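You operate a simulated robot arm through the tools that you are given. There is no shell and no other tool.

Carry out the task below with a simulated robot arm. There is one attempt and no reset: what you move stays moved.

TASK
Pump the pallet up, pull the truck to its yellow mark and lower it.
Fine: forks home under the pallet; lower by the release lever, handle upright.

It is judged by the outcome, as a careful person would: the job done as asked, and still so three seconds after it is handed in. It fails if anything else is knocked over, pushed out of place, dropped, spilled or broken.

THE ROBOT
A 6-joint arm with a two-finger parallel gripper, fixed in place. Base frame: the origin is on the floor under the middle of its stand, x ahead of it, y to its left, z up. Readings come in cm, degrees, newtons and seconds.
It reaches about 97.6 cm from its shoulder. Its first joint turns from -166.0 to 166.0 degrees. Payload 3.91 kg.
The TCP is the grasp point between the finger pads, 3 cm short of the fingertips. In the tool frame z runs along the fingers and y along their closing line. Largest opening 11 cm; finger width 2, thickness 1; the body of the gripper, 4.8 by 11.2 cm, starts 5.5 cm behind the TCP.
Orientation is that of the tool frame in the base frame, as a unit quaternion [w, x, y, z]. With the fingers straight down and closing along the base's y, the tool's x points along the base's -x, its y along +y and its z along -z.

THE INTERFACE
- The arm moves only by the tool step_arm. Its argument "commands" is a list of rows, each an object (a shift or turn left out is 0, a gripper value left out holds the last) with "translation": the shift along the tool's x, y, z in units of 25 mm (1.0 is 25 mm), a list of three; "dr": the turn, a rotation vector about the tool's x, y, z in units of 6 degrees (1.0 is 6 degrees), a list of three. In form: [{"translation": [tx, ty, tz], "dr": [wx, wy, wz]}, ...]. A call has 1 to 20 rows; each row shifts and turns the commanded pose from where the row before left it, along the tool's axes as they then stand. "gripper" is the finger opening in cm, from 0 to 11, set as the call begins (left out, the last holds). A call with a number of a shift or a turn outside -1 to 1 is refused whole. A row lasts 0.2 s, in which the tool goes at most 5 cm and 8.6 degrees; a call with a longer step from one row to the next is refused whole, and so is a gripper value outside its range. A pose out of reach is approached as far as the arm can. The call stops where the force on the tool passes 90 N (or 10 N more than at its start, if that is more) or the arm is blocked; 0.2 s more then pass. Each finger travels about 4.5 cm/s and halts on what it meets, pressing with about 41 N; the grip force reading is that of the motor and also rises with nothing between the fingers. The clock runs only during rows and for 0.2 s after the last one: add rows that do not move to give the fingers time. The reply holds the time, the measured pose of the TCP, the force on the tool along the base axes, the opening and the grip force, in the units named above and with some noise, with the torque about the TCP (base axes, N m) and any sound that the robot's microphone picked up.
- Cameras (640 x 400 px; columns grow to the right, rows downward): "scene" is fixed at [22.03, -50, 140.05]; the picture's right is [0.86, -0.51, 0.00], its down [-0.26, -0.45, -0.86] and it looks along [0.43, 0.74, -0.52] (base axes); focal length 214 px, centre (320, 200). "wrist" rides on the gripper at [7.7, 0.7, -11.4] in the tool frame; the picture's right is [-0.09, 1.00, 0.00], its down [-0.80, -0.07, -0.59] and it looks along [-0.59, -0.05, 0.80] (tool axes); focal length 270 px, centre (320, 200). There is no depth. A picture from a camera that has moved, and an enlarged one, comes with that camera's place and axes in the base frame and with its lens.
- get_image(camera): a new picture of that camera. The clock stands still meanwhile.
- lift_body(by): slides the trunk up (or, below 0, down) by that many cm; the arm rides with it, the base frame stays. It gives what a move gives, with no picture.
- inspect(camera, box): a new picture of the part [left, top, right, bottom] of that camera's present view, enlarged. The clock stands still meanwhile.
- sign_off(): hands the job in; it is judged then, once.

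Places have to be worked out from the pictures, the camera data and where the tool is seen. Open the gripper and draw the arm clear of the work before you hand the job in, unless the task says otherwise.

The tools are called after ">>>" as a command line: name --argument value ..., lists and objects as JSON in quotes. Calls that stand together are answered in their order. step_arm: Moves the arm, as the interface text tells. Its arguments: {"type":"object","properties":{"commands":{"type":"array"},"gripper":{"type":"number"}},"required":["commands"]} The other tools are called the same way: lift_body (by) moves the trunk up or down; get_image (camera) takes a picture; inspect (camera, box) takes an enlarged picture of a part of a camera's view; sign_off () hands the job in.

At the start:

```text
t: 0.0
position: [38.89, 25.56, 141.62]
orientation: [0.0, 0.001, 1.0, 0.0]
contact_force: [1.2, 0.0, 0.0]
wrist_torque: [0.01, 0.03, -0.02]
finger_gap: 11.02
grasp_force: 0.1
trunk travel left (down, up): [-57.5, 3.5]
```

scene: 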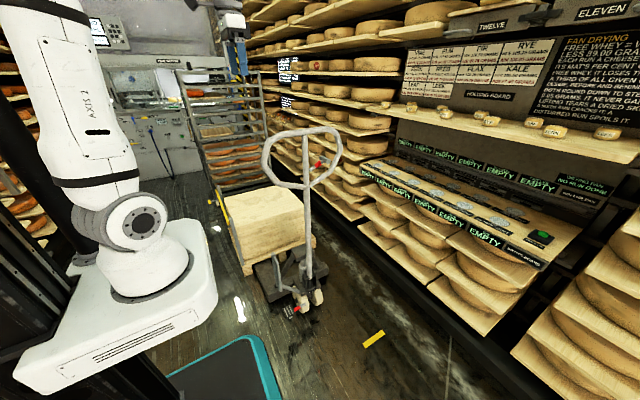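
wrist: 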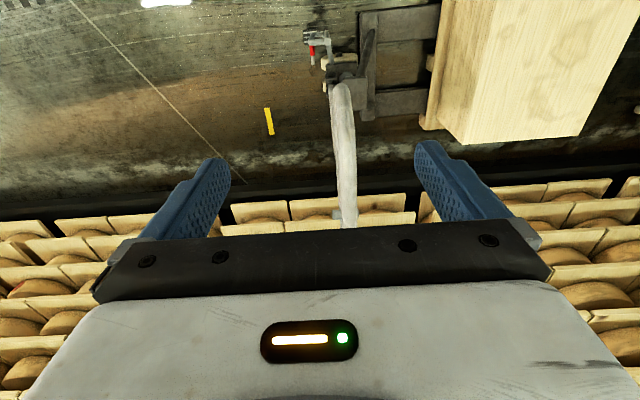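

I start by taking enlarged views of the truck, its handle and the yellow mark to work out where they are.

>>> inspect --camera "scene" --box '[200, 100, 420, 370]'

>>> inspect --camera "scene" --box '[255, 120, 350, 190]'

>>> inspect --camera "scene" --box '[240, 240, 340, 320]'

>>> get_image --camera "wrist"

```text
1.48 times, centred on (310, 235) of scene
camera zoom: at [22.03, -50.0, 140.05], right [0.86, -0.51, 0.0], down [-0.26, -0.45, -0.86], along [0.43, 0.74, -0.52], focal length 318 px, centre (335, 148)
```

zoom: 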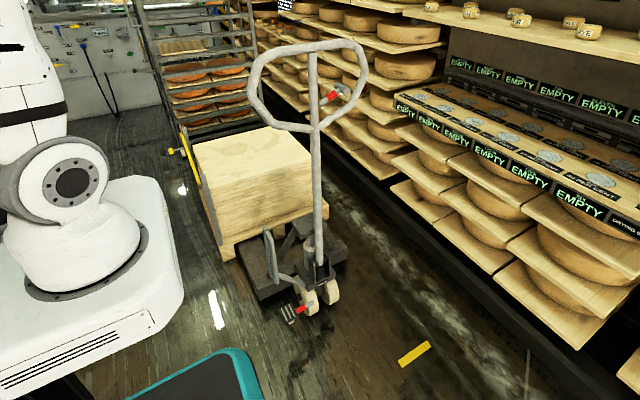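

```text
5.71 times, centred on (302, 155) of scene
camera zoom: at [22.03, -50.0, 140.05], right [0.86, -0.51, 0.0], down [-0.26, -0.45, -0.86], along [0.43, 0.74, -0.52], focal length 1226 px, centre (420, 457)
```

zoom: 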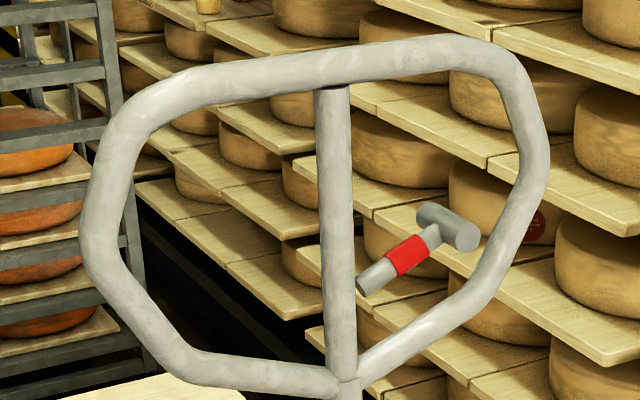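

```text
5.00 times, centred on (290, 280) of scene
camera zoom: at [22.03, -50.0, 140.05], right [0.86, -0.51, 0.0], down [-0.26, -0.45, -0.86], along [0.43, 0.74, -0.52], focal length 1072 px, centre (470, -200)
```

zoom: 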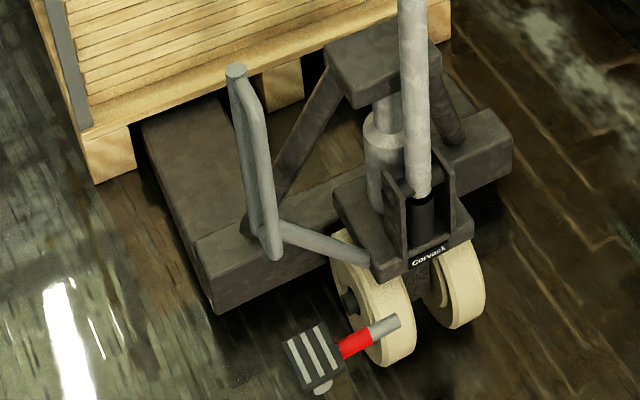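

```text
taken
camera wrist: at [31.21, 26.02, 153.16], right [0.09, 1.0, 0.0], down [0.8, -0.07, 0.59], along [0.59, -0.05, -0.8], focal length 270 px, centre (320, 200)
```

wrist: 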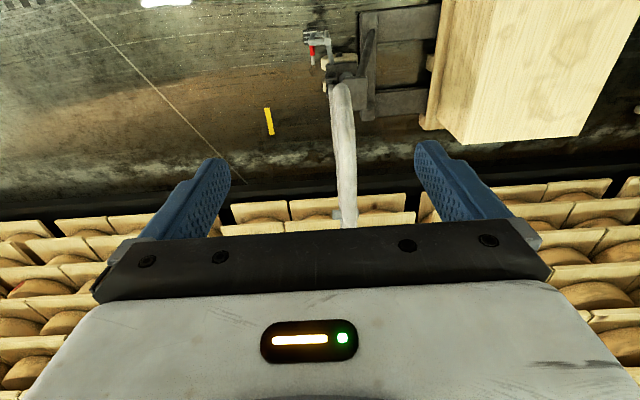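

The truck lies along y with its handle upright near (60, 28.5) and top at z≈120; the mark is a strip at y≈-8.8. I look closer at how far the forks are under the pallet, and at the yellow item by the pallet.

>>> inspect --camera "scene" --box '[200, 170, 330, 290]'

>>> inspect --camera "wrist" --box '[290, 0, 500, 150]'

>>> inspect --camera "wrist" --box '[280, 60, 420, 240]'

>>> inspect --camera "scene" --box '[330, 300, 470, 400]'

>>> inspect --camera "scene" --box '[0, 180, 300, 400]'

```text
3.33 times, centred on (265, 230) of scene
camera zoom: at [22.03, -50.0, 140.05], right [0.86, -0.51, 0.0], down [-0.26, -0.45, -0.86], along [0.43, 0.74, -0.52], focal length 715 px, centre (503, 100)
```

zoom: 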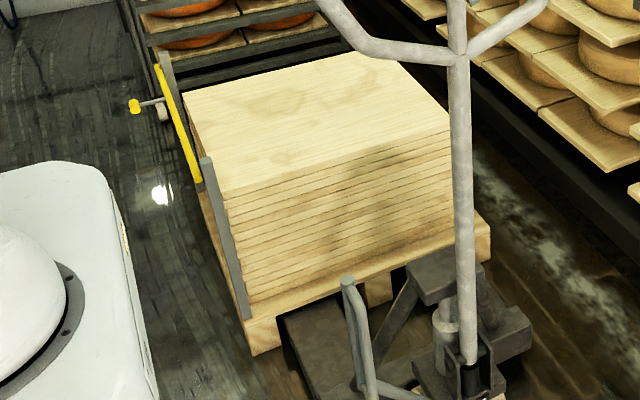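

```text
2.67 times, centred on (395, 75) of wrist
camera zoom: at [31.21, 26.02, 153.16], right [0.09, 1.0, 0.0], down [0.8, -0.07, 0.59], along [0.59, -0.05, -0.8], focal length 721 px, centre (120, 533)
```

zoom: 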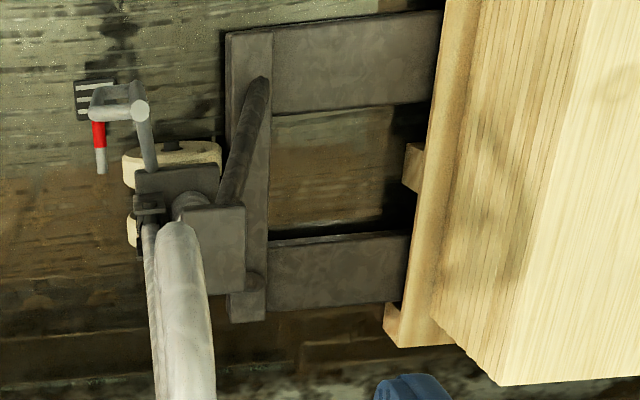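

```text
2.22 times, centred on (350, 150) of wrist
camera zoom: at [31.21, 26.02, 153.16], right [0.09, 1.0, 0.0], down [0.8, -0.07, 0.59], along [0.59, -0.05, -0.8], focal length 601 px, centre (253, 311)
```

zoom: 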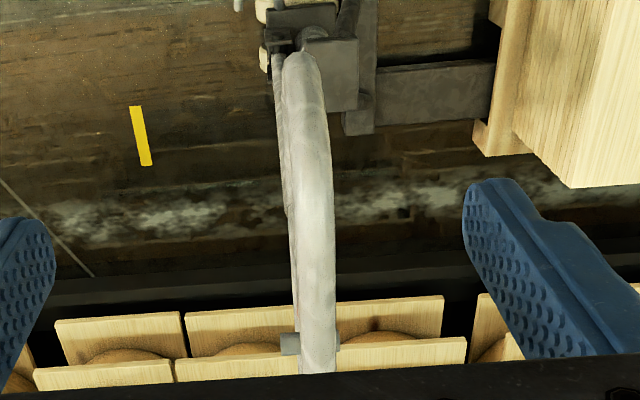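

```text
4.00 times, centred on (400, 350) of scene
camera zoom: at [22.03, -50.0, 140.05], right [0.86, -0.51, 0.0], down [-0.26, -0.45, -0.86], along [0.43, 0.74, -0.52], focal length 858 px, centre (0, -400)
```

zoom: 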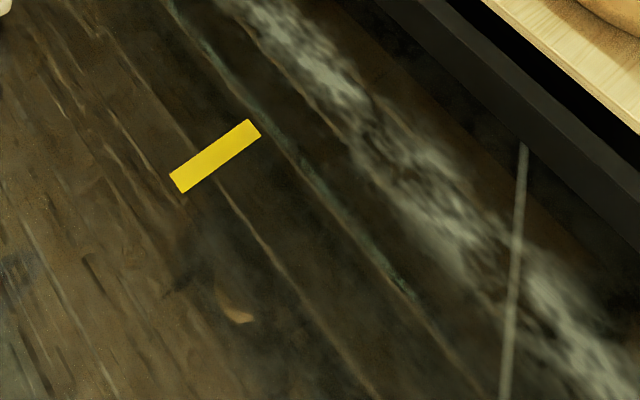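

```text
1.82 times, centred on (150, 290) of scene
camera zoom: at [22.03, -50.0, 140.05], right [0.86, -0.51, 0.0], down [-0.26, -0.45, -0.86], along [0.43, 0.74, -0.52], focal length 390 px, centre (629, 36)
```

zoom: 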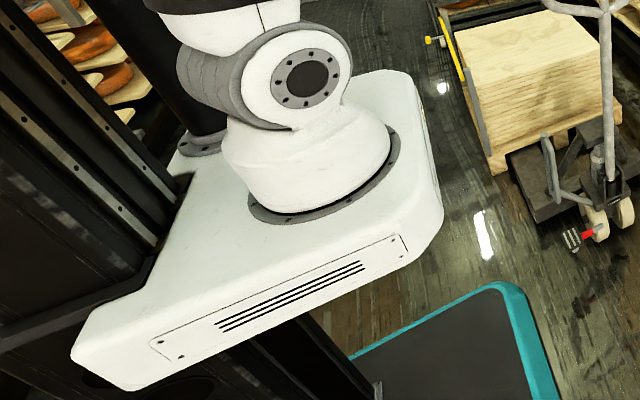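

The forks are only part way in: about 25 cm of fork shows between carriage and pallet. I zoom further on the base pedals, the release lever and the yellow-barred item beside the pallet.

>>> inspect --camera "wrist" --box '[295, 10, 385, 70]'

>>> inspect --camera "wrist" --box '[310, 60, 380, 110]'

>>> inspect --camera "scene" --box '[205, 170, 275, 220]'

>>> inspect --camera "scene" --box '[300, 145, 345, 180]'

>>> inspect --camera "scene" --box '[275, 265, 335, 320]'

>>> inspect --camera "scene" --box '[230, 190, 330, 270]'

```text
6.67 times, centred on (340, 40) of wrist
camera zoom: at [31.21, 26.02, 153.16], right [0.09, 1.0, 0.0], down [0.8, -0.07, 0.59], along [0.59, -0.05, -0.8], focal length 1802 px, centre (187, 1267)
```

zoom: 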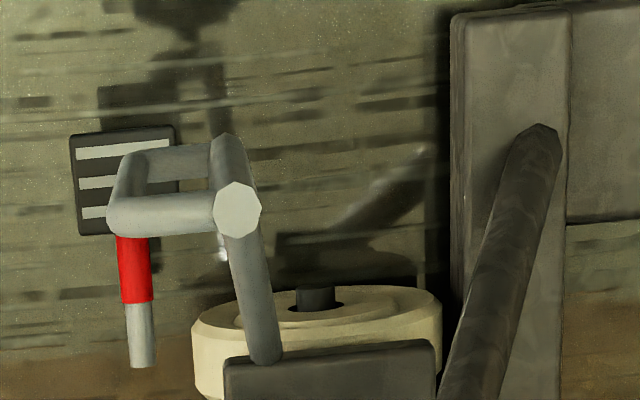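

```text
8.00 times, centred on (345, 85) of wrist
camera zoom: at [31.21, 26.02, 153.16], right [0.09, 1.0, 0.0], down [0.8, -0.07, 0.59], along [0.59, -0.05, -0.8], focal length 2162 px, centre (120, 1120)
```

zoom: 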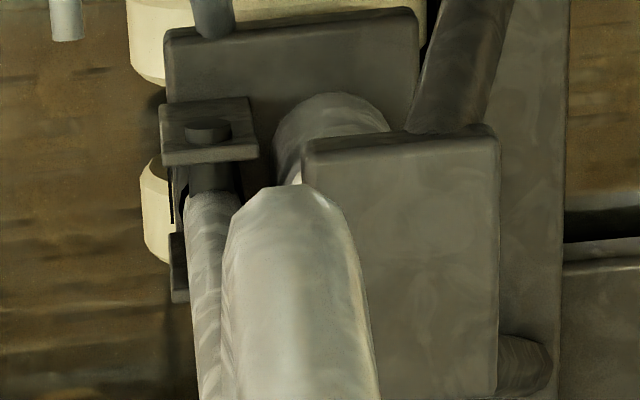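

```text
8.00 times, centred on (240, 195) of scene
camera zoom: at [22.03, -50.0, 140.05], right [0.86, -0.51, 0.0], down [-0.26, -0.45, -0.86], along [0.43, 0.74, -0.52], focal length 1716 px, centre (960, 240)
```

zoom: 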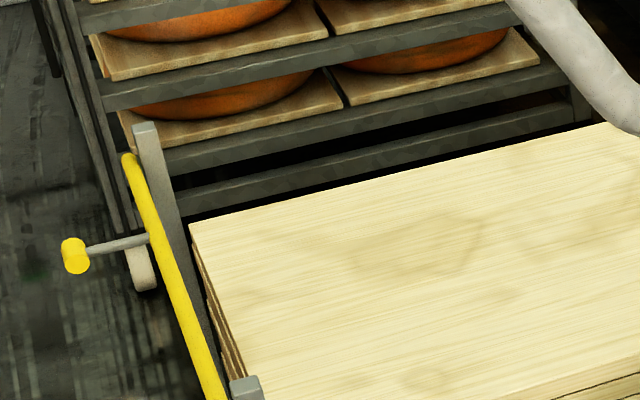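

```text
11.43 times, centred on (322, 162) of scene
camera zoom: at [22.03, -50.0, 140.05], right [0.86, -0.51, 0.0], down [-0.26, -0.45, -0.86], along [0.43, 0.74, -0.52], focal length 2451 px, centre (291, 629)
```

zoom: 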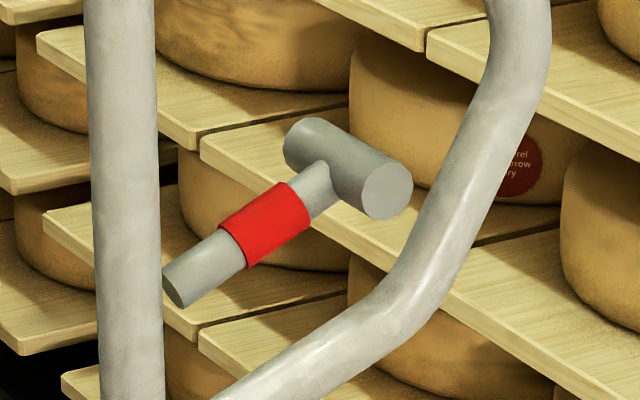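

```text
7.27 times, centred on (305, 292) of scene
camera zoom: at [22.03, -50.0, 140.05], right [0.86, -0.51, 0.0], down [-0.26, -0.45, -0.86], along [0.43, 0.74, -0.52], focal length 1560 px, centre (429, -473)
```

zoom: 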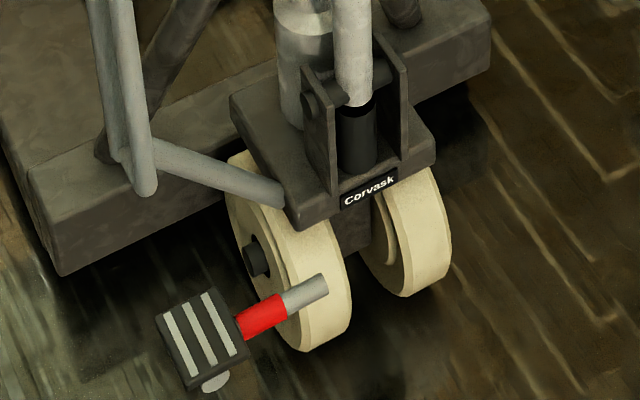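

```text
5.00 times, centred on (280, 230) of scene
camera zoom: at [22.03, -50.0, 140.05], right [0.86, -0.51, 0.0], down [-0.26, -0.45, -0.86], along [0.43, 0.74, -0.52], focal length 1072 px, centre (520, 50)
```

zoom: 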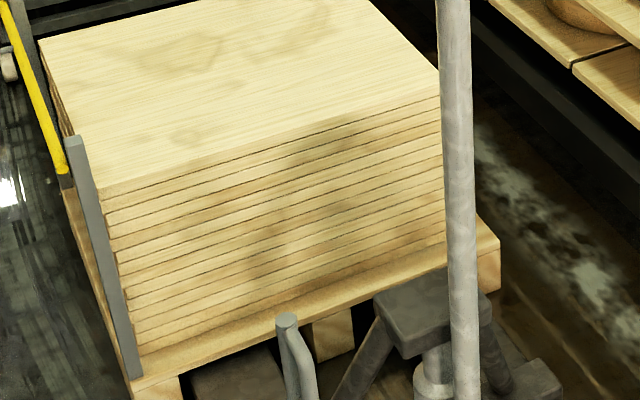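

Nothing has been touched yet; the base shows a striped pedal with red collar and a bent bar that I can't read well. I move the arm sideways to y≈-12, clear of the handle, and turn it so the wrist camera can look at the truck from the front.

>>> step_arm --commands '[{"translation": [0, -1, 0]}, {"translation": [0, -1, 0]}, {"translation": [0, -1, 0]}, {"translation": [0, -1, 0]}, {"translation": [0, -1, 0]}, {"translation": [0, -1, 0]}, {"translation": [0, -1, 0]}, {"translation": [0, -1, 0]}, {"translation": [0, -1, 0]}, {"translation": [0, -1, 0]}, {"translation": [0, -1, 0]}, {"translation": [0, -1, 0]}, {"translation": [0, -1, 0]}, {"translation": [0, -1, 0]}, {"translation": [0, -1, 0]}]' --gripper 11

```text
t: 3.2
position: [39.0, -12.02, 141.7]
orientation: [0.001, 0.0, 1.0, 0.0]
contact_force: [0.6, -0.6, -0.1]
wrist_torque: [0.03, -0.03, -0.01]
finger_gap: 11.01
grasp_force: 0.1
trunk travel left (down, up): [-57.5, 3.5]
```

The move tracked exactly. Now I yaw the tool 90° about its own axis so that a later pitch will point it toward +y.

>>> step_arm --commands '[{"dr": [0, 0, 1]}, {"dr": [0, 0, 1]}, {"dr": [0, 0, 1]}, {"dr": [0, 0, 1]}, {"dr": [0, 0, 1]}, {"dr": [0, 0, 1]}, {"dr": [0, 0, 1]}, {"dr": [0, 0, 1]}, {"dr": [0, 0, 1]}, {"dr": [0, 0, 1]}, {"dr": [0, 0, 1]}, {"dr": [0, 0, 1]}, {"dr": [0, 0, 1]}, {"dr": [0, 0, 1]}, {"dr": [0, 0, 1]}]'

>>> get_image --camera "scene"

```text
t: 6.4
position: [38.9, -12.09, 141.76]
orientation: [0.0, 0.708, 0.706, 0.0]
contact_force: [0.4, 0.8, -0.2]
wrist_torque: [-0.01, -0.04, -0.03]
finger_gap: 10.99
grasp_force: 0.1
trunk travel left (down, up): [-57.5, 3.5]
```

```text
taken
```

scene: 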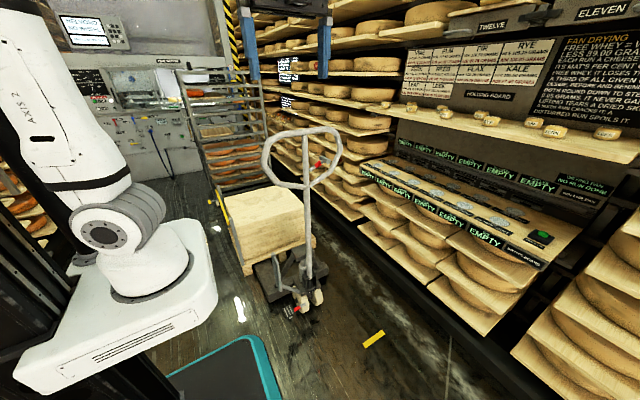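

The yaw came out as expected (tool x along +y, y along +x). Now I pitch about tool y to point the fingers toward +y.

>>> step_arm --commands '[{"dr": [0, 1, 0]}, {"dr": [0, 1, 0]}, {"dr": [0, 1, 0]}, {"dr": [0, 1, 0]}, {"dr": [0, 1, 0]}, {"dr": [0, 1, 0]}, {"dr": [0, 1, 0]}, {"dr": [0, 1, 0]}, {"dr": [0, 1, 0]}, {"dr": [0, 1, 0]}, {"dr": [0, 1, 0]}, {"dr": [0, 1, 0]}, {"dr": [0, 1, 0]}, {"dr": [0, 1, 0]}, {"dr": [0, 1, 0]}]'

>>> get_image --camera "wrist"

>>> get_image --camera "scene"

```text
t: 9.6
position: [43.37, -3.25, 133.72]
orientation: [-0.498, 0.502, 0.499, 0.501]
contact_force: [0.7, 0.5, 0.5]
wrist_torque: [-0.01, 0.02, 0.0]
finger_gap: 11.01
grasp_force: 0.0
out of reach, approached as far as the arm can: row 9, 10, 11, 12, 13, 14, 15
trunk travel left (down, up): [-57.5, 3.5]
```

```text
taken
camera wrist: at [44.04, -14.9, 141.61], right [1.0, -0.01, -0.09], down [-0.07, -0.6, -0.8], along [-0.05, 0.8, -0.59], focal length 270 px, centre (320, 200)
```

wrist: 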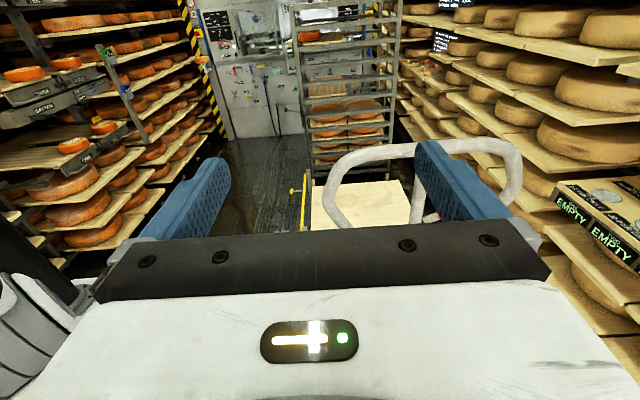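

```text
taken
```

scene: 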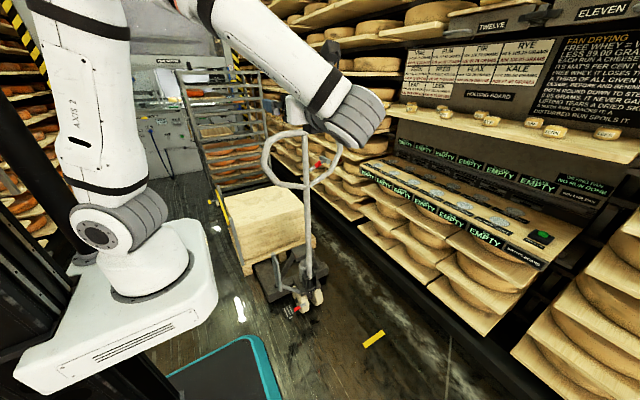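

The commanded pose was partly out of reach; the tool now points to +y at (43, -3, 134). I lower the trunk by 30 cm, which keeps the gripper well clear (y<0) of the handle at y≈28, for a lower viewpoint.

>>> lift_body --by -30

>>> get_image --camera "wrist"

>>> get_image --camera "scene"

```text
t: 12.6
position: [43.3, -3.25, 103.93]
orientation: [-0.498, 0.502, 0.5, 0.5]
contact_force: [0.5, 1.1, 0.7]
wrist_torque: [-0.03, 0.0, 0.0]
finger_gap: 11.0
grasp_force: 0.1
trunk travel left (down, up): [-27.5, 33.5]
```

```text
taken
camera wrist: at [43.97, -14.92, 111.67], right [1.0, -0.01, -0.09], down [-0.07, -0.6, -0.8], along [-0.05, 0.8, -0.6], focal length 270 px, centre (320, 200)
```

wrist: 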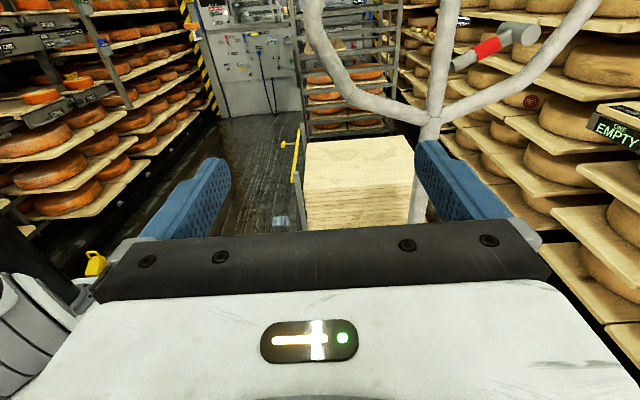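

```text
taken
```

scene: 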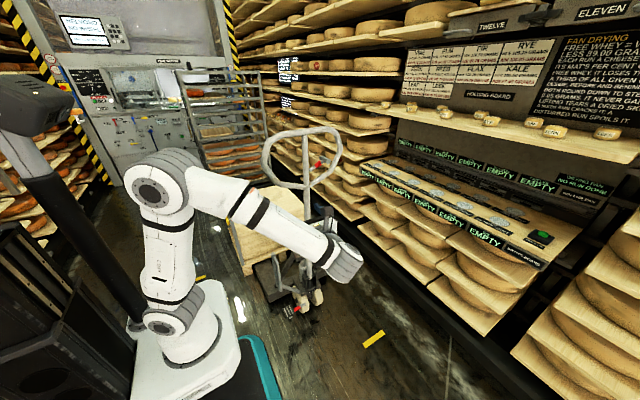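

The lever inside the loop is a T-grip with a red collar. I pitch the camera down by 36° and lower the trunk further to see the base of the truck from the front.

>>> step_arm --commands '[{"dr": [0, -1, 0]}, {"dr": [0, -1, 0]}, {"dr": [0, -1, 0]}, {"dr": [0, -1, 0]}, {"dr": [0, -1, 0]}, {"dr": [0, -1, 0]}]'

>>> lift_body --by -20

>>> get_image --camera "wrist"

>>> get_image --camera "scene"

```text
t: 14.0
position: [43.37, -3.37, 103.94]
orientation: [-0.318, 0.633, 0.629, 0.32]
contact_force: [-0.1, 0.0, 0.2]
wrist_torque: [0.03, -0.03, 0.01]
finger_gap: 10.99
grasp_force: 0.0
trunk travel left (down, up): [-27.5, 33.5]
```

```text
t: 16.2
position: [43.41, -3.29, 83.83]
orientation: [-0.319, 0.632, 0.628, 0.321]
contact_force: [0.8, 0.0, -0.3]
wrist_torque: [0.02, -0.05, -0.04]
finger_gap: 11.02
grasp_force: 0.0
trunk travel left (down, up): [-7.5, 53.5]
```

```text
taken
camera wrist: at [44.01, -8.19, 96.91], right [1.0, -0.06, -0.07], down [-0.08, -0.95, -0.29], along [-0.05, 0.3, -0.95], focal length 270 px, centre (320, 200)
```

wrist: 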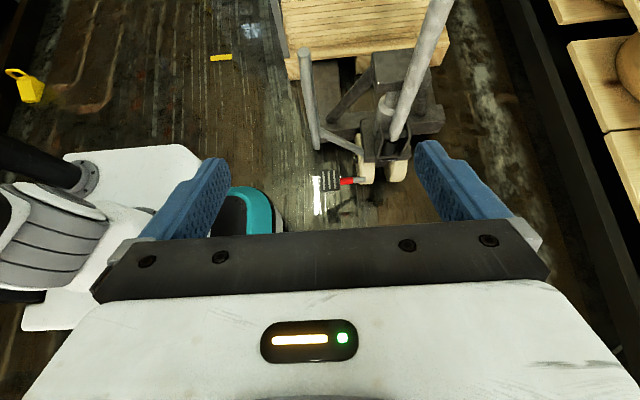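

```text
taken
```

scene: 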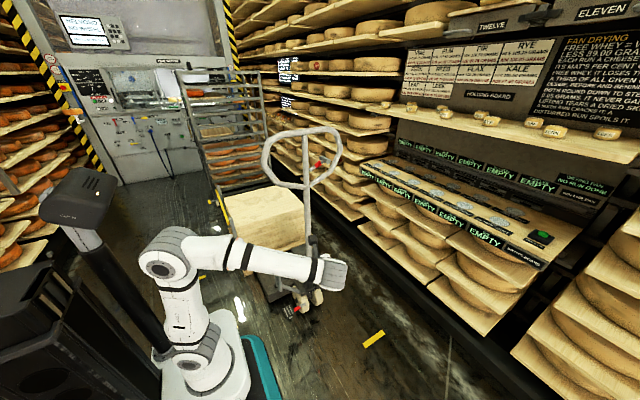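

Now the base and even a second small yellow strip at the far left are visible, plus a yellow weight-like thing. I zoom on these parts.

>>> inspect --camera "wrist" --box '[280, 100, 440, 200]'

>>> inspect --camera "wrist" --box '[280, 30, 460, 140]'

>>> inspect --camera "wrist" --box '[0, 30, 260, 130]'

>>> inspect --camera "wrist" --box '[260, 0, 460, 70]'

```text
4.00 times, centred on (360, 150) of wrist
camera zoom: at [44.01, -8.19, 96.91], right [1.0, -0.06, -0.07], down [-0.08, -0.95, -0.29], along [-0.05, 0.3, -0.95], focal length 1081 px, centre (160, 400)
```

zoom: 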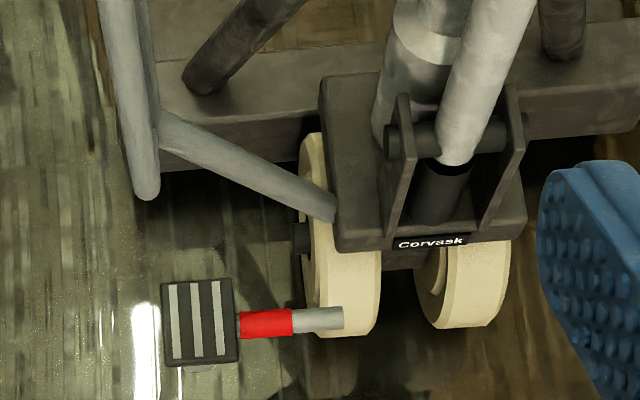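

```text
3.56 times, centred on (370, 85) of wrist
camera zoom: at [44.01, -8.19, 96.91], right [1.0, -0.06, -0.07], down [-0.08, -0.95, -0.29], along [-0.05, 0.3, -0.95], focal length 961 px, centre (142, 609)
```

zoom: 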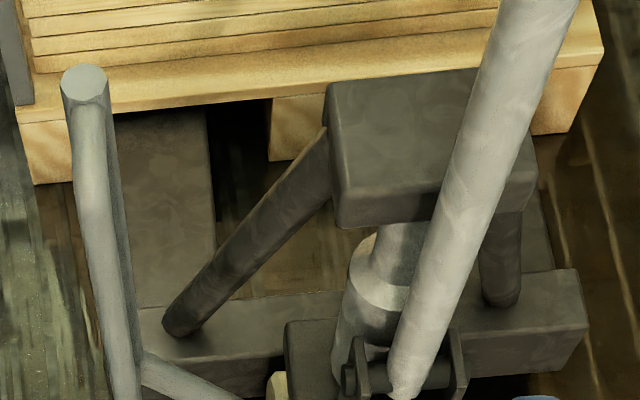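

```text
2.46 times, centred on (130, 80) of wrist
camera zoom: at [44.01, -8.19, 96.91], right [1.0, -0.06, -0.07], down [-0.08, -0.95, -0.29], along [-0.05, 0.3, -0.95], focal length 665 px, centre (788, 495)
```

zoom: 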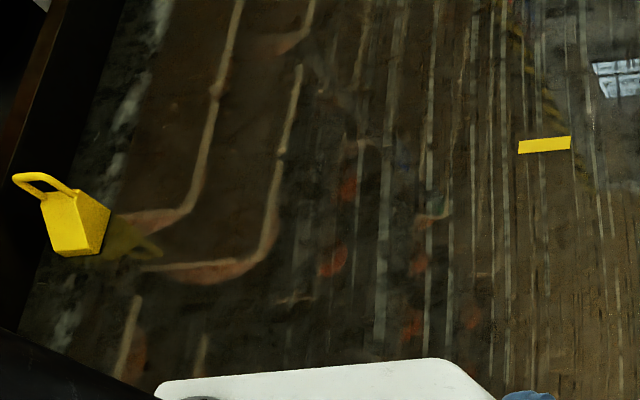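

```text
3.20 times, centred on (360, 35) of wrist
camera zoom: at [44.01, -8.19, 96.91], right [1.0, -0.06, -0.07], down [-0.08, -0.95, -0.29], along [-0.05, 0.3, -0.95], focal length 865 px, centre (192, 728)
```

zoom: 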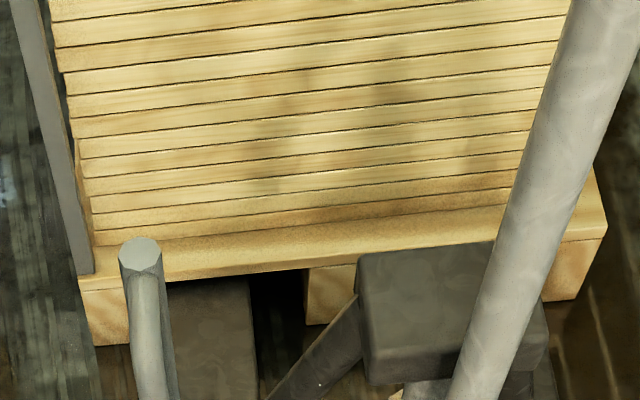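

I make out a D-shaped grip at the truck's left (vertical bar near (41, 22), z≈41–63), a pedal with a red collar near (43, 21, 22), and the pallet's front edge at y≈77 with the carriage at y≈51, so the forks must go in about 25 cm more. I zoom in on the pedal and the D-grip for details or labels.

>>> inspect --camera "wrist" --box '[310, 165, 380, 205]'

>>> inspect --camera "wrist" --box '[290, 40, 350, 160]'

>>> inspect --camera "scene" --box '[380, 20, 640, 180]'

>>> inspect --camera "scene" --box '[0, 0, 260, 130]'

```text
9.14 times, centred on (345, 185) of wrist
camera zoom: at [44.01, -8.19, 96.91], right [1.0, -0.06, -0.07], down [-0.08, -0.95, -0.29], along [-0.05, 0.3, -0.95], focal length 2471 px, centre (91, 337)
```

zoom: 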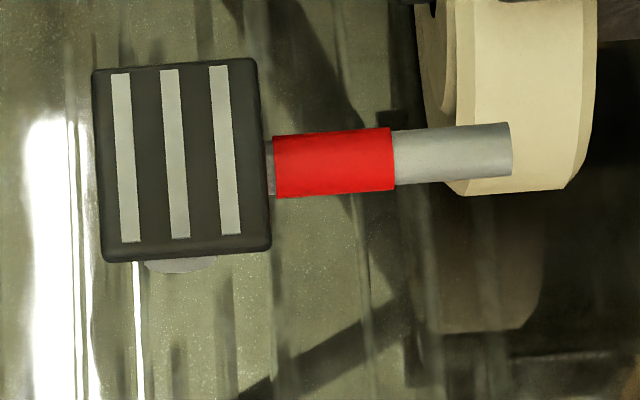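

```text
3.33 times, centred on (320, 100) of wrist
camera zoom: at [44.01, -8.19, 96.91], right [1.0, -0.06, -0.07], down [-0.08, -0.95, -0.29], along [-0.05, 0.3, -0.95], focal length 901 px, centre (320, 533)
```

zoom: 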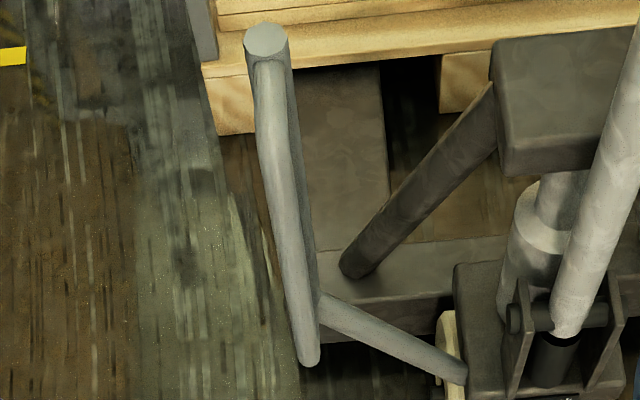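

```text
2.46 times, centred on (510, 100) of scene
camera zoom: at [22.03, -50.0, 140.05], right [0.86, -0.51, 0.0], down [-0.26, -0.45, -0.86], along [0.43, 0.74, -0.52], focal length 528 px, centre (-148, 446)
```

zoom: 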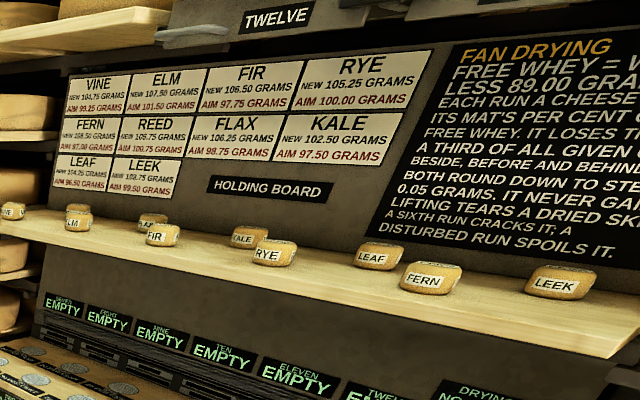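

```text
2.46 times, centred on (130, 65) of scene
camera zoom: at [22.03, -50.0, 140.05], right [0.86, -0.51, 0.0], down [-0.26, -0.45, -0.86], along [0.43, 0.74, -0.52], focal length 528 px, centre (788, 532)
```

zoom: 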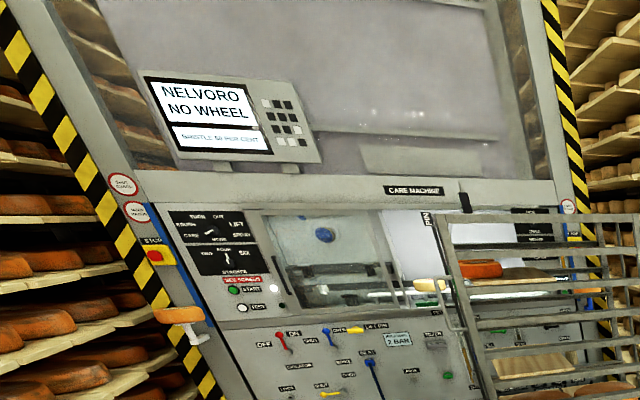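

No useful labels on the truck itself; the posters belong to other equipment. I now bring the tool level, pointing +y, at the present spot before descending toward the D-grip's height.

>>> step_arm --commands '[{"dr": [0, 1, 0]}, {"dr": [0, 1, 0]}, {"dr": [0, 1, 0]}, {"dr": [0, 1, 0]}, {"dr": [0, 1, 0]}, {"dr": [0, 1, 0]}, {"translation": [-1, 0, 0]}, {"translation": [-1, 0, 0]}, {"translation": [-1, 0, 0]}, {"translation": [-1, 0, 0]}]'

>>> get_image --camera "wrist"

>>> get_image --camera "scene"

```text
t: 18.4
position: [43.39, -3.37, 73.82]
orientation: [-0.498, 0.502, 0.5, 0.501]
contact_force: [0.2, 0.5, -0.4]
wrist_torque: [-0.03, 0.01, -0.02]
finger_gap: 11.0
grasp_force: 0.0
trunk travel left (down, up): [-7.5, 53.5]
```

```text
taken
camera wrist: at [43.95, -14.95, 81.57], right [1.0, -0.01, -0.09], down [-0.07, -0.6, -0.8], along [-0.05, 0.8, -0.6], focal length 270 px, centre (320, 200)
```

wrist: 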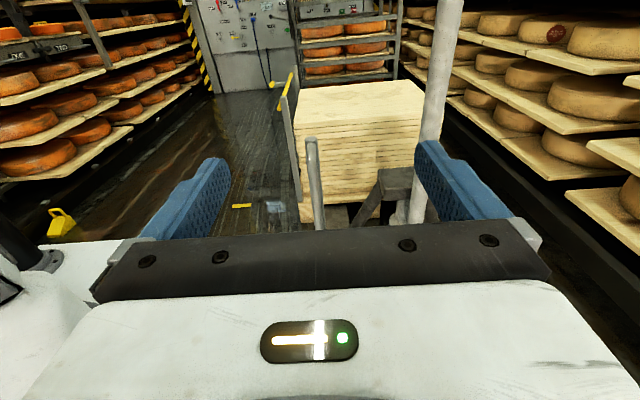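

```text
taken
```

scene: 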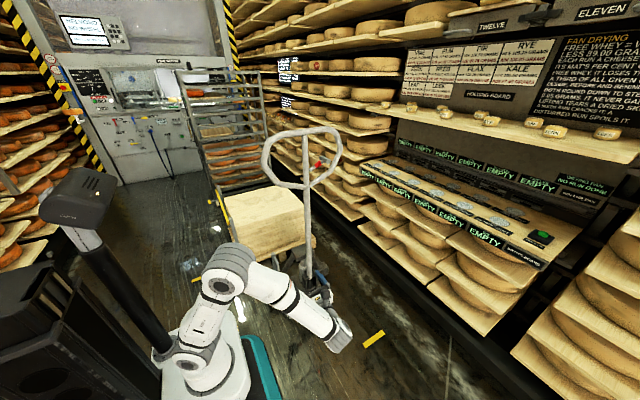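

The tool is level at (43.4, -3.4, 73.8). I zoom on the D-grip and the pallet rail from this viewpoint to refine positions.

>>> inspect --camera "wrist" --box '[280, 120, 440, 235]'

>>> inspect --camera "wrist" --box '[260, 60, 340, 140]'

>>> inspect --camera "scene" --box '[170, 230, 370, 400]'

```text
3.48 times, centred on (360, 178) of wrist
camera zoom: at [43.95, -14.95, 81.57], right [1.0, -0.01, -0.09], down [-0.07, -0.6, -0.8], along [-0.05, 0.8, -0.6], focal length 940 px, centre (181, 278)
```

zoom: 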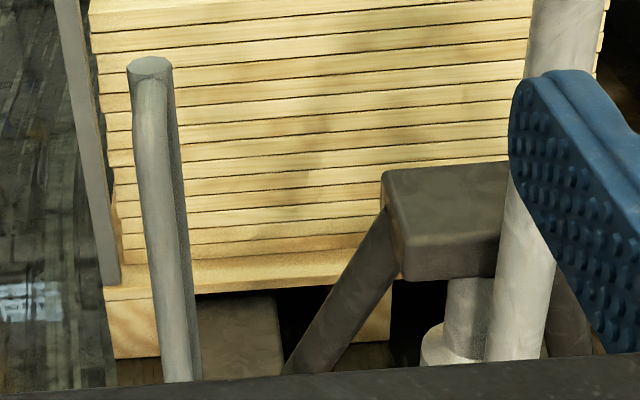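

```text
5.00 times, centred on (300, 100) of wrist
camera zoom: at [43.95, -14.95, 81.57], right [1.0, -0.01, -0.09], down [-0.07, -0.6, -0.8], along [-0.05, 0.8, -0.6], focal length 1351 px, centre (420, 700)
```

zoom: 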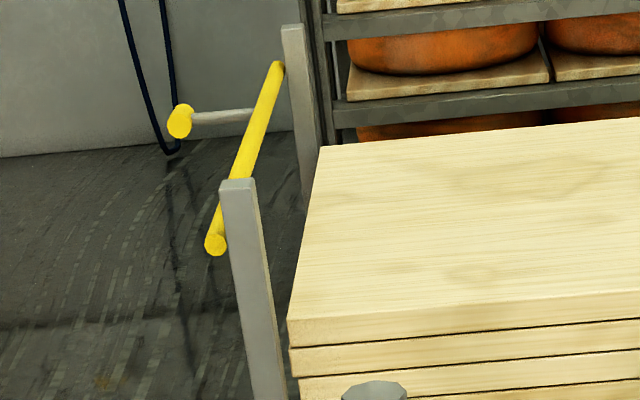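

```text
2.35 times, centred on (270, 315) of scene
camera zoom: at [22.03, -50.0, 140.05], right [0.86, -0.51, 0.0], down [-0.26, -0.45, -0.86], along [0.43, 0.74, -0.52], focal length 505 px, centre (438, -71)
```

zoom: 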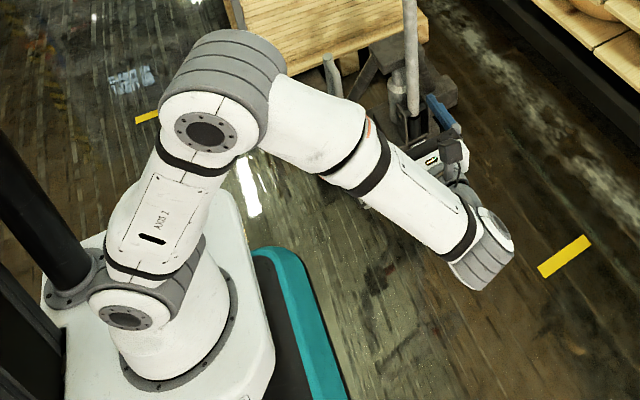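

The D-grip's vertical bar is at about x=41.0, y=22.2 (z≈41–62), post behind it at y≈27.6. I descend to z≈52 and shift to x=41 while staying at y≈-3.

>>> step_arm --commands '[{"translation": [-1, -0.2, 0]}, {"translation": [-1, -0.2, 0]}, {"translation": [-1, -0.2, 0]}, {"translation": [-1, -0.2, 0]}, {"translation": [-1, -0.16, 0]}, {"translation": [-1, 0, 0]}, {"translation": [-1, 0, 0]}, {"translation": [-1, 0, 0]}, {"translation": [-0.7, 0, 0]}]' --gripper 11

>>> get_image --camera "wrist"

>>> inspect --camera "scene" --box '[170, 230, 370, 400]'

```text
t: 20.4
position: [41.02, -3.45, 52.1]
orientation: [-0.499, 0.501, 0.5, 0.5]
contact_force: [0.6, 0.4, 0.4]
wrist_torque: [-0.03, 0.03, -0.01]
finger_gap: 11.0
grasp_force: 0.0
trunk travel left (down, up): [-7.5, 53.5]
```

```text
taken
camera wrist: at [41.53, -14.97, 59.87], right [1.0, -0.01, -0.09], down [-0.07, -0.6, -0.8], along [-0.05, 0.8, -0.6], focal length 270 px, centre (320, 200)
```

wrist: 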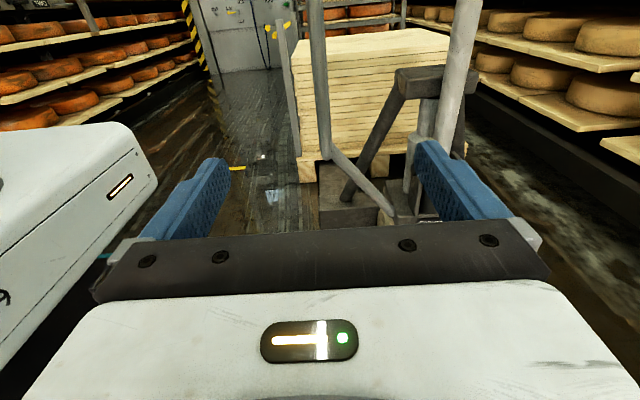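

```text
2.35 times, centred on (270, 315) of scene
camera zoom: at [22.03, -50.0, 140.05], right [0.86, -0.51, 0.0], down [-0.26, -0.45, -0.86], along [0.43, 0.74, -0.52], focal length 505 px, centre (438, -71)
```

zoom: 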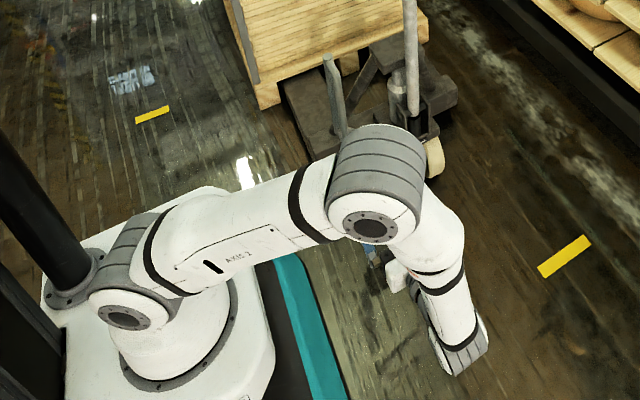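

The gripper is in line with the bar at x=41. I advance toward +y with fingers open, first 20 cm.

>>> step_arm --commands '[{"translation": [0, 0, 1]}, {"translation": [0, 0, 1]}, {"translation": [0, 0, 1]}, {"translation": [0, 0, 1]}, {"translation": [0, 0, 1]}, {"translation": [0, 0, 1]}, {"translation": [0, 0, 1]}, {"translation": [0, 0, 1]}]' --gripper 11

>>> get_image --camera "wrist"

>>> inspect --camera "scene" --box '[170, 200, 370, 370]'

```text
t: 22.2
position: [41.07, 16.48, 51.98]
orientation: [-0.498, 0.502, 0.5, 0.5]
contact_force: [0.1, 0.5, 0.8]
wrist_torque: [-0.02, -0.01, 0.0]
finger_gap: 11.01
grasp_force: 0.1
trunk travel left (down, up): [-7.5, 53.5]
```

```text
taken
camera wrist: at [41.64, 5.0, 59.83], right [1.0, -0.01, -0.09], down [-0.07, -0.6, -0.8], along [-0.05, 0.8, -0.6], focal length 270 px, centre (320, 200)
```

wrist: 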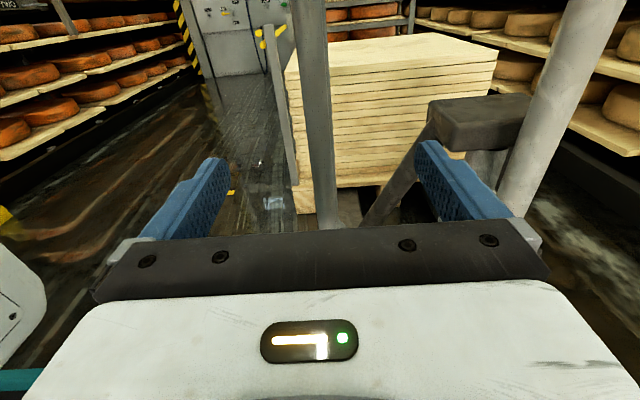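

```text
2.35 times, centred on (270, 285) of scene
camera zoom: at [22.03, -50.0, 140.05], right [0.86, -0.51, 0.0], down [-0.26, -0.45, -0.86], along [0.43, 0.74, -0.52], focal length 505 px, centre (438, 0)
```

zoom: 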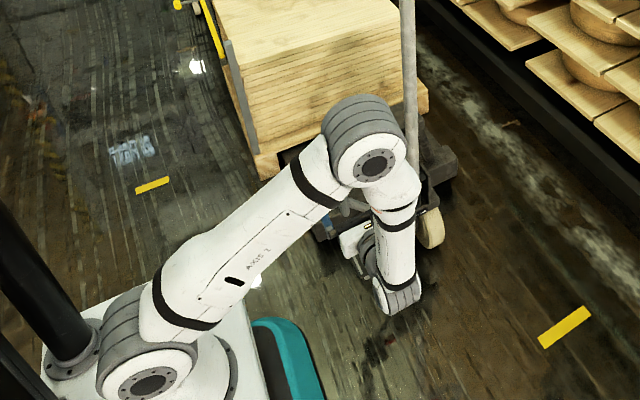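

No contact yet, bar is centred between the fingers. I advance the last 5.7 cm so that the bar sits at the TCP, then close the fingers.

>>> step_arm --commands '[{"translation": [0, 0, 0.76]}, {"translation": [0, 0, 0.76]}, {"translation": [0, 0, 0.76]}]' --gripper 11

>>> get_image --camera "wrist"

```text
t: 23.0
position: [41.13, 22.4, 52.21]
orientation: [-0.497, 0.503, 0.499, 0.501]
contact_force: [0.2, -0.2, 0.0]
wrist_torque: [-0.03, -0.03, 0.03]
finger_gap: 11.01
grasp_force: 0.1
trunk travel left (down, up): [-7.5, 53.5]
```

```text
taken
camera wrist: at [41.7, 10.72, 59.88], right [1.0, -0.01, -0.09], down [-0.07, -0.6, -0.8], along [-0.05, 0.8, -0.6], focal length 270 px, centre (320, 200)
```

wrist: 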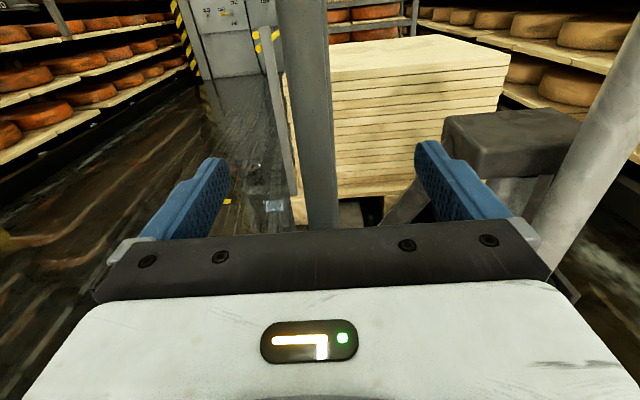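

Bar is centred with no contact. I go 2.6 cm deeper so the fingers span both the grip bar and the post behind it, then close on them.

>>> step_arm --commands '[{"translation": [0, 0, 0.52]}, {"translation": [0, 0, 0.52]}]' --gripper 11

>>> step_arm --commands '[{}, {}, {}, {}, {}, {}, {}, {}]' --gripper 0

>>> get_image --camera "wrist"

```text
t: 23.6
position: [40.97, 24.71, 52.12]
orientation: [-0.498, 0.502, 0.5, 0.5]
contact_force: [0.1, 0.4, 0.1]
wrist_torque: [-0.02, 0.0, 0.0]
finger_gap: 11.03
grasp_force: 0.0
trunk travel left (down, up): [-7.5, 53.5]
```

```text
t: 25.4
position: [41.0, 24.87, 52.03]
orientation: [-0.499, 0.502, 0.5, 0.5]
contact_force: [-13.6, -3.5, -3.0]
wrist_torque: [0.2, -0.01, 0.37]
finger_gap: 2.18
grasp_force: 44.8
trunk travel left (down, up): [-7.5, 53.5]
```

```text
taken
camera wrist: at [41.64, 13.28, 59.81], right [1.0, 0.0, -0.09], down [-0.07, -0.6, -0.8], along [-0.05, 0.8, -0.6], focal length 270 px, centre (320, 200)
```

wrist: 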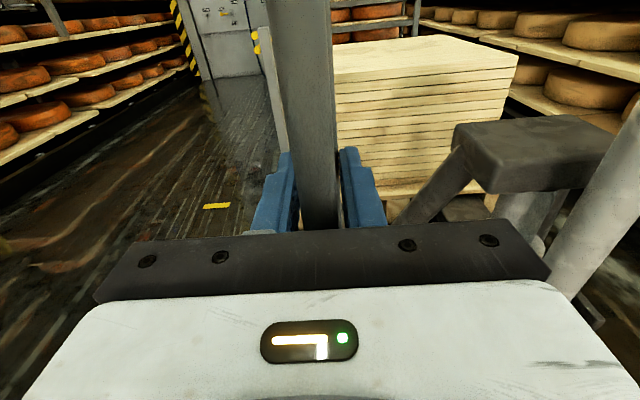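

The fingers hold the tube (2.2 cm) with a -13.6 N side load, so I shift a few millimetres in -x to relieve it and try a first gentle push toward +y.

>>> step_arm --commands '[{"translation": [0, -0.1, 0]}, {"translation": [0, 0, 0.2]}, {"translation": [0, 0, 0.2]}]' --gripper 0

```text
t: 26.2
position: [41.06, 25.89, 52.04]
orientation: [-0.497, 0.502, 0.499, 0.502]
contact_force: [8.5, -0.6, 4.8]
wrist_torque: [-0.88, 0.06, -0.17]
finger_gap: 2.16
grasp_force: 44.5
trunk travel left (down, up): [-7.5, 53.5]
```

The move went through with very little force. I push a further 5 cm and check the picture for whether the truck moved with it.

>>> step_arm --commands '[{"translation": [0, 0, 0.4]}, {"translation": [0, 0, 0.4]}, {"translation": [0, 0, 0.4]}, {"translation": [0, 0, 0.4]}, {"translation": [0, 0, 0.4]}]' --gripper 0

>>> get_image --camera "scene"

>>> get_image --camera "wrist"

```text
t: 27.4
position: [40.95, 31.06, 52.04]
orientation: [-0.497, 0.502, 0.499, 0.501]
contact_force: [24.6, 17.0, 3.8]
wrist_torque: [0.68, 0.12, -0.41]
finger_gap: 2.15
grasp_force: 45.0
trunk travel left (down, up): [-7.5, 53.5]
```

```text
taken
```

scene: 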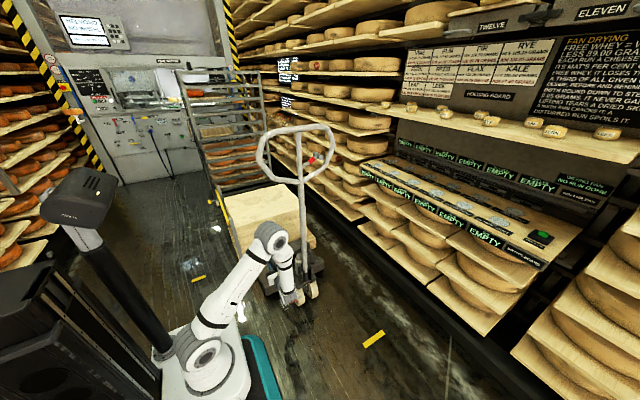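

```text
taken
camera wrist: at [41.59, 19.46, 59.79], right [1.0, -0.01, -0.09], down [-0.07, -0.6, -0.8], along [-0.05, 0.8, -0.59], focal length 270 px, centre (320, 200)
```

wrist: 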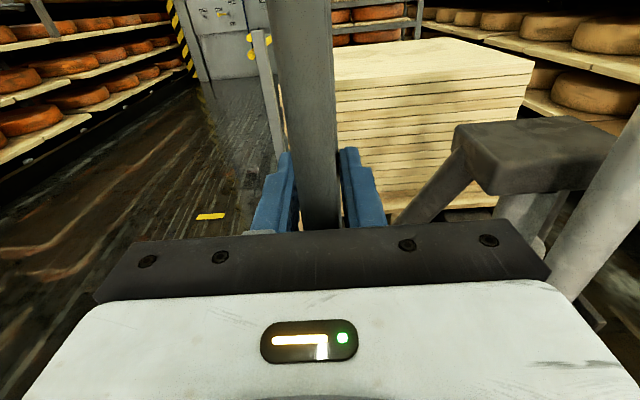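

The truck rolls along with the gripper (tiller shifted in the scene picture). A +24 N side load suggests the truck tracks slightly toward +x, so I ease over 2.5 mm and continue pushing 7.5 cm, with a small +x drift.

>>> step_arm --commands '[{"translation": [0, 0.1, 0]}, {"translation": [0, 0.01, 0.5]}, {"translation": [0, 0.01, 0.5]}, {"translation": [0, 0.01, 0.5]}, {"translation": [0, 0.01, 0.5]}, {"translation": [0, 0.01, 0.5]}, {"translation": [0, 0.01, 0.5]}]' --gripper 0

>>> inspect --camera "scene" --box '[220, 180, 350, 310]'

>>> get_image --camera "wrist"

```text
t: 29.0
position: [41.05, 38.51, 51.89]
orientation: [-0.498, 0.501, 0.503, 0.498]
contact_force: [-26.8, 20.1, -0.4]
wrist_torque: [0.46, 0.09, 0.56]
finger_gap: 2.19
grasp_force: 44.8
trunk travel left (down, up): [-7.5, 53.5]
```

```text
3.08 times, centred on (285, 245) of scene
camera zoom: at [22.03, -50.0, 140.05], right [0.86, -0.51, 0.0], down [-0.26, -0.45, -0.86], along [0.43, 0.74, -0.52], focal length 660 px, centre (428, 62)
```

zoom: 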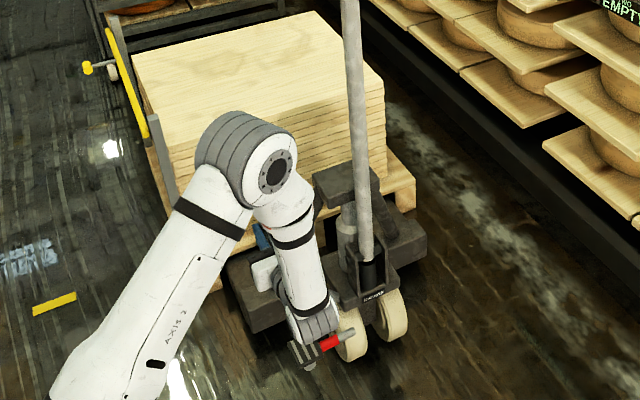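

```text
taken
camera wrist: at [41.7, 27.01, 59.75], right [1.0, 0.0, -0.09], down [-0.07, -0.6, -0.8], along [-0.05, 0.8, -0.6], focal length 270 px, centre (320, 200)
```

wrist: 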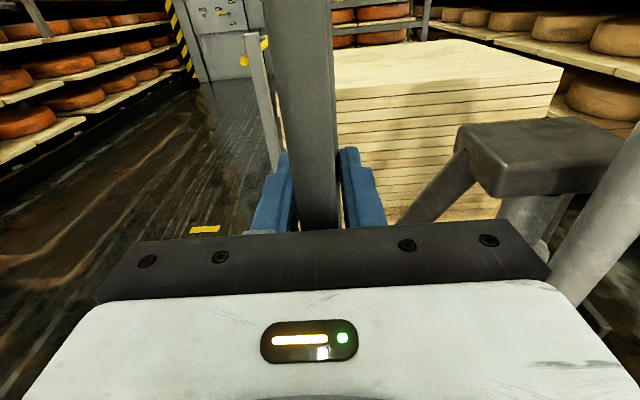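

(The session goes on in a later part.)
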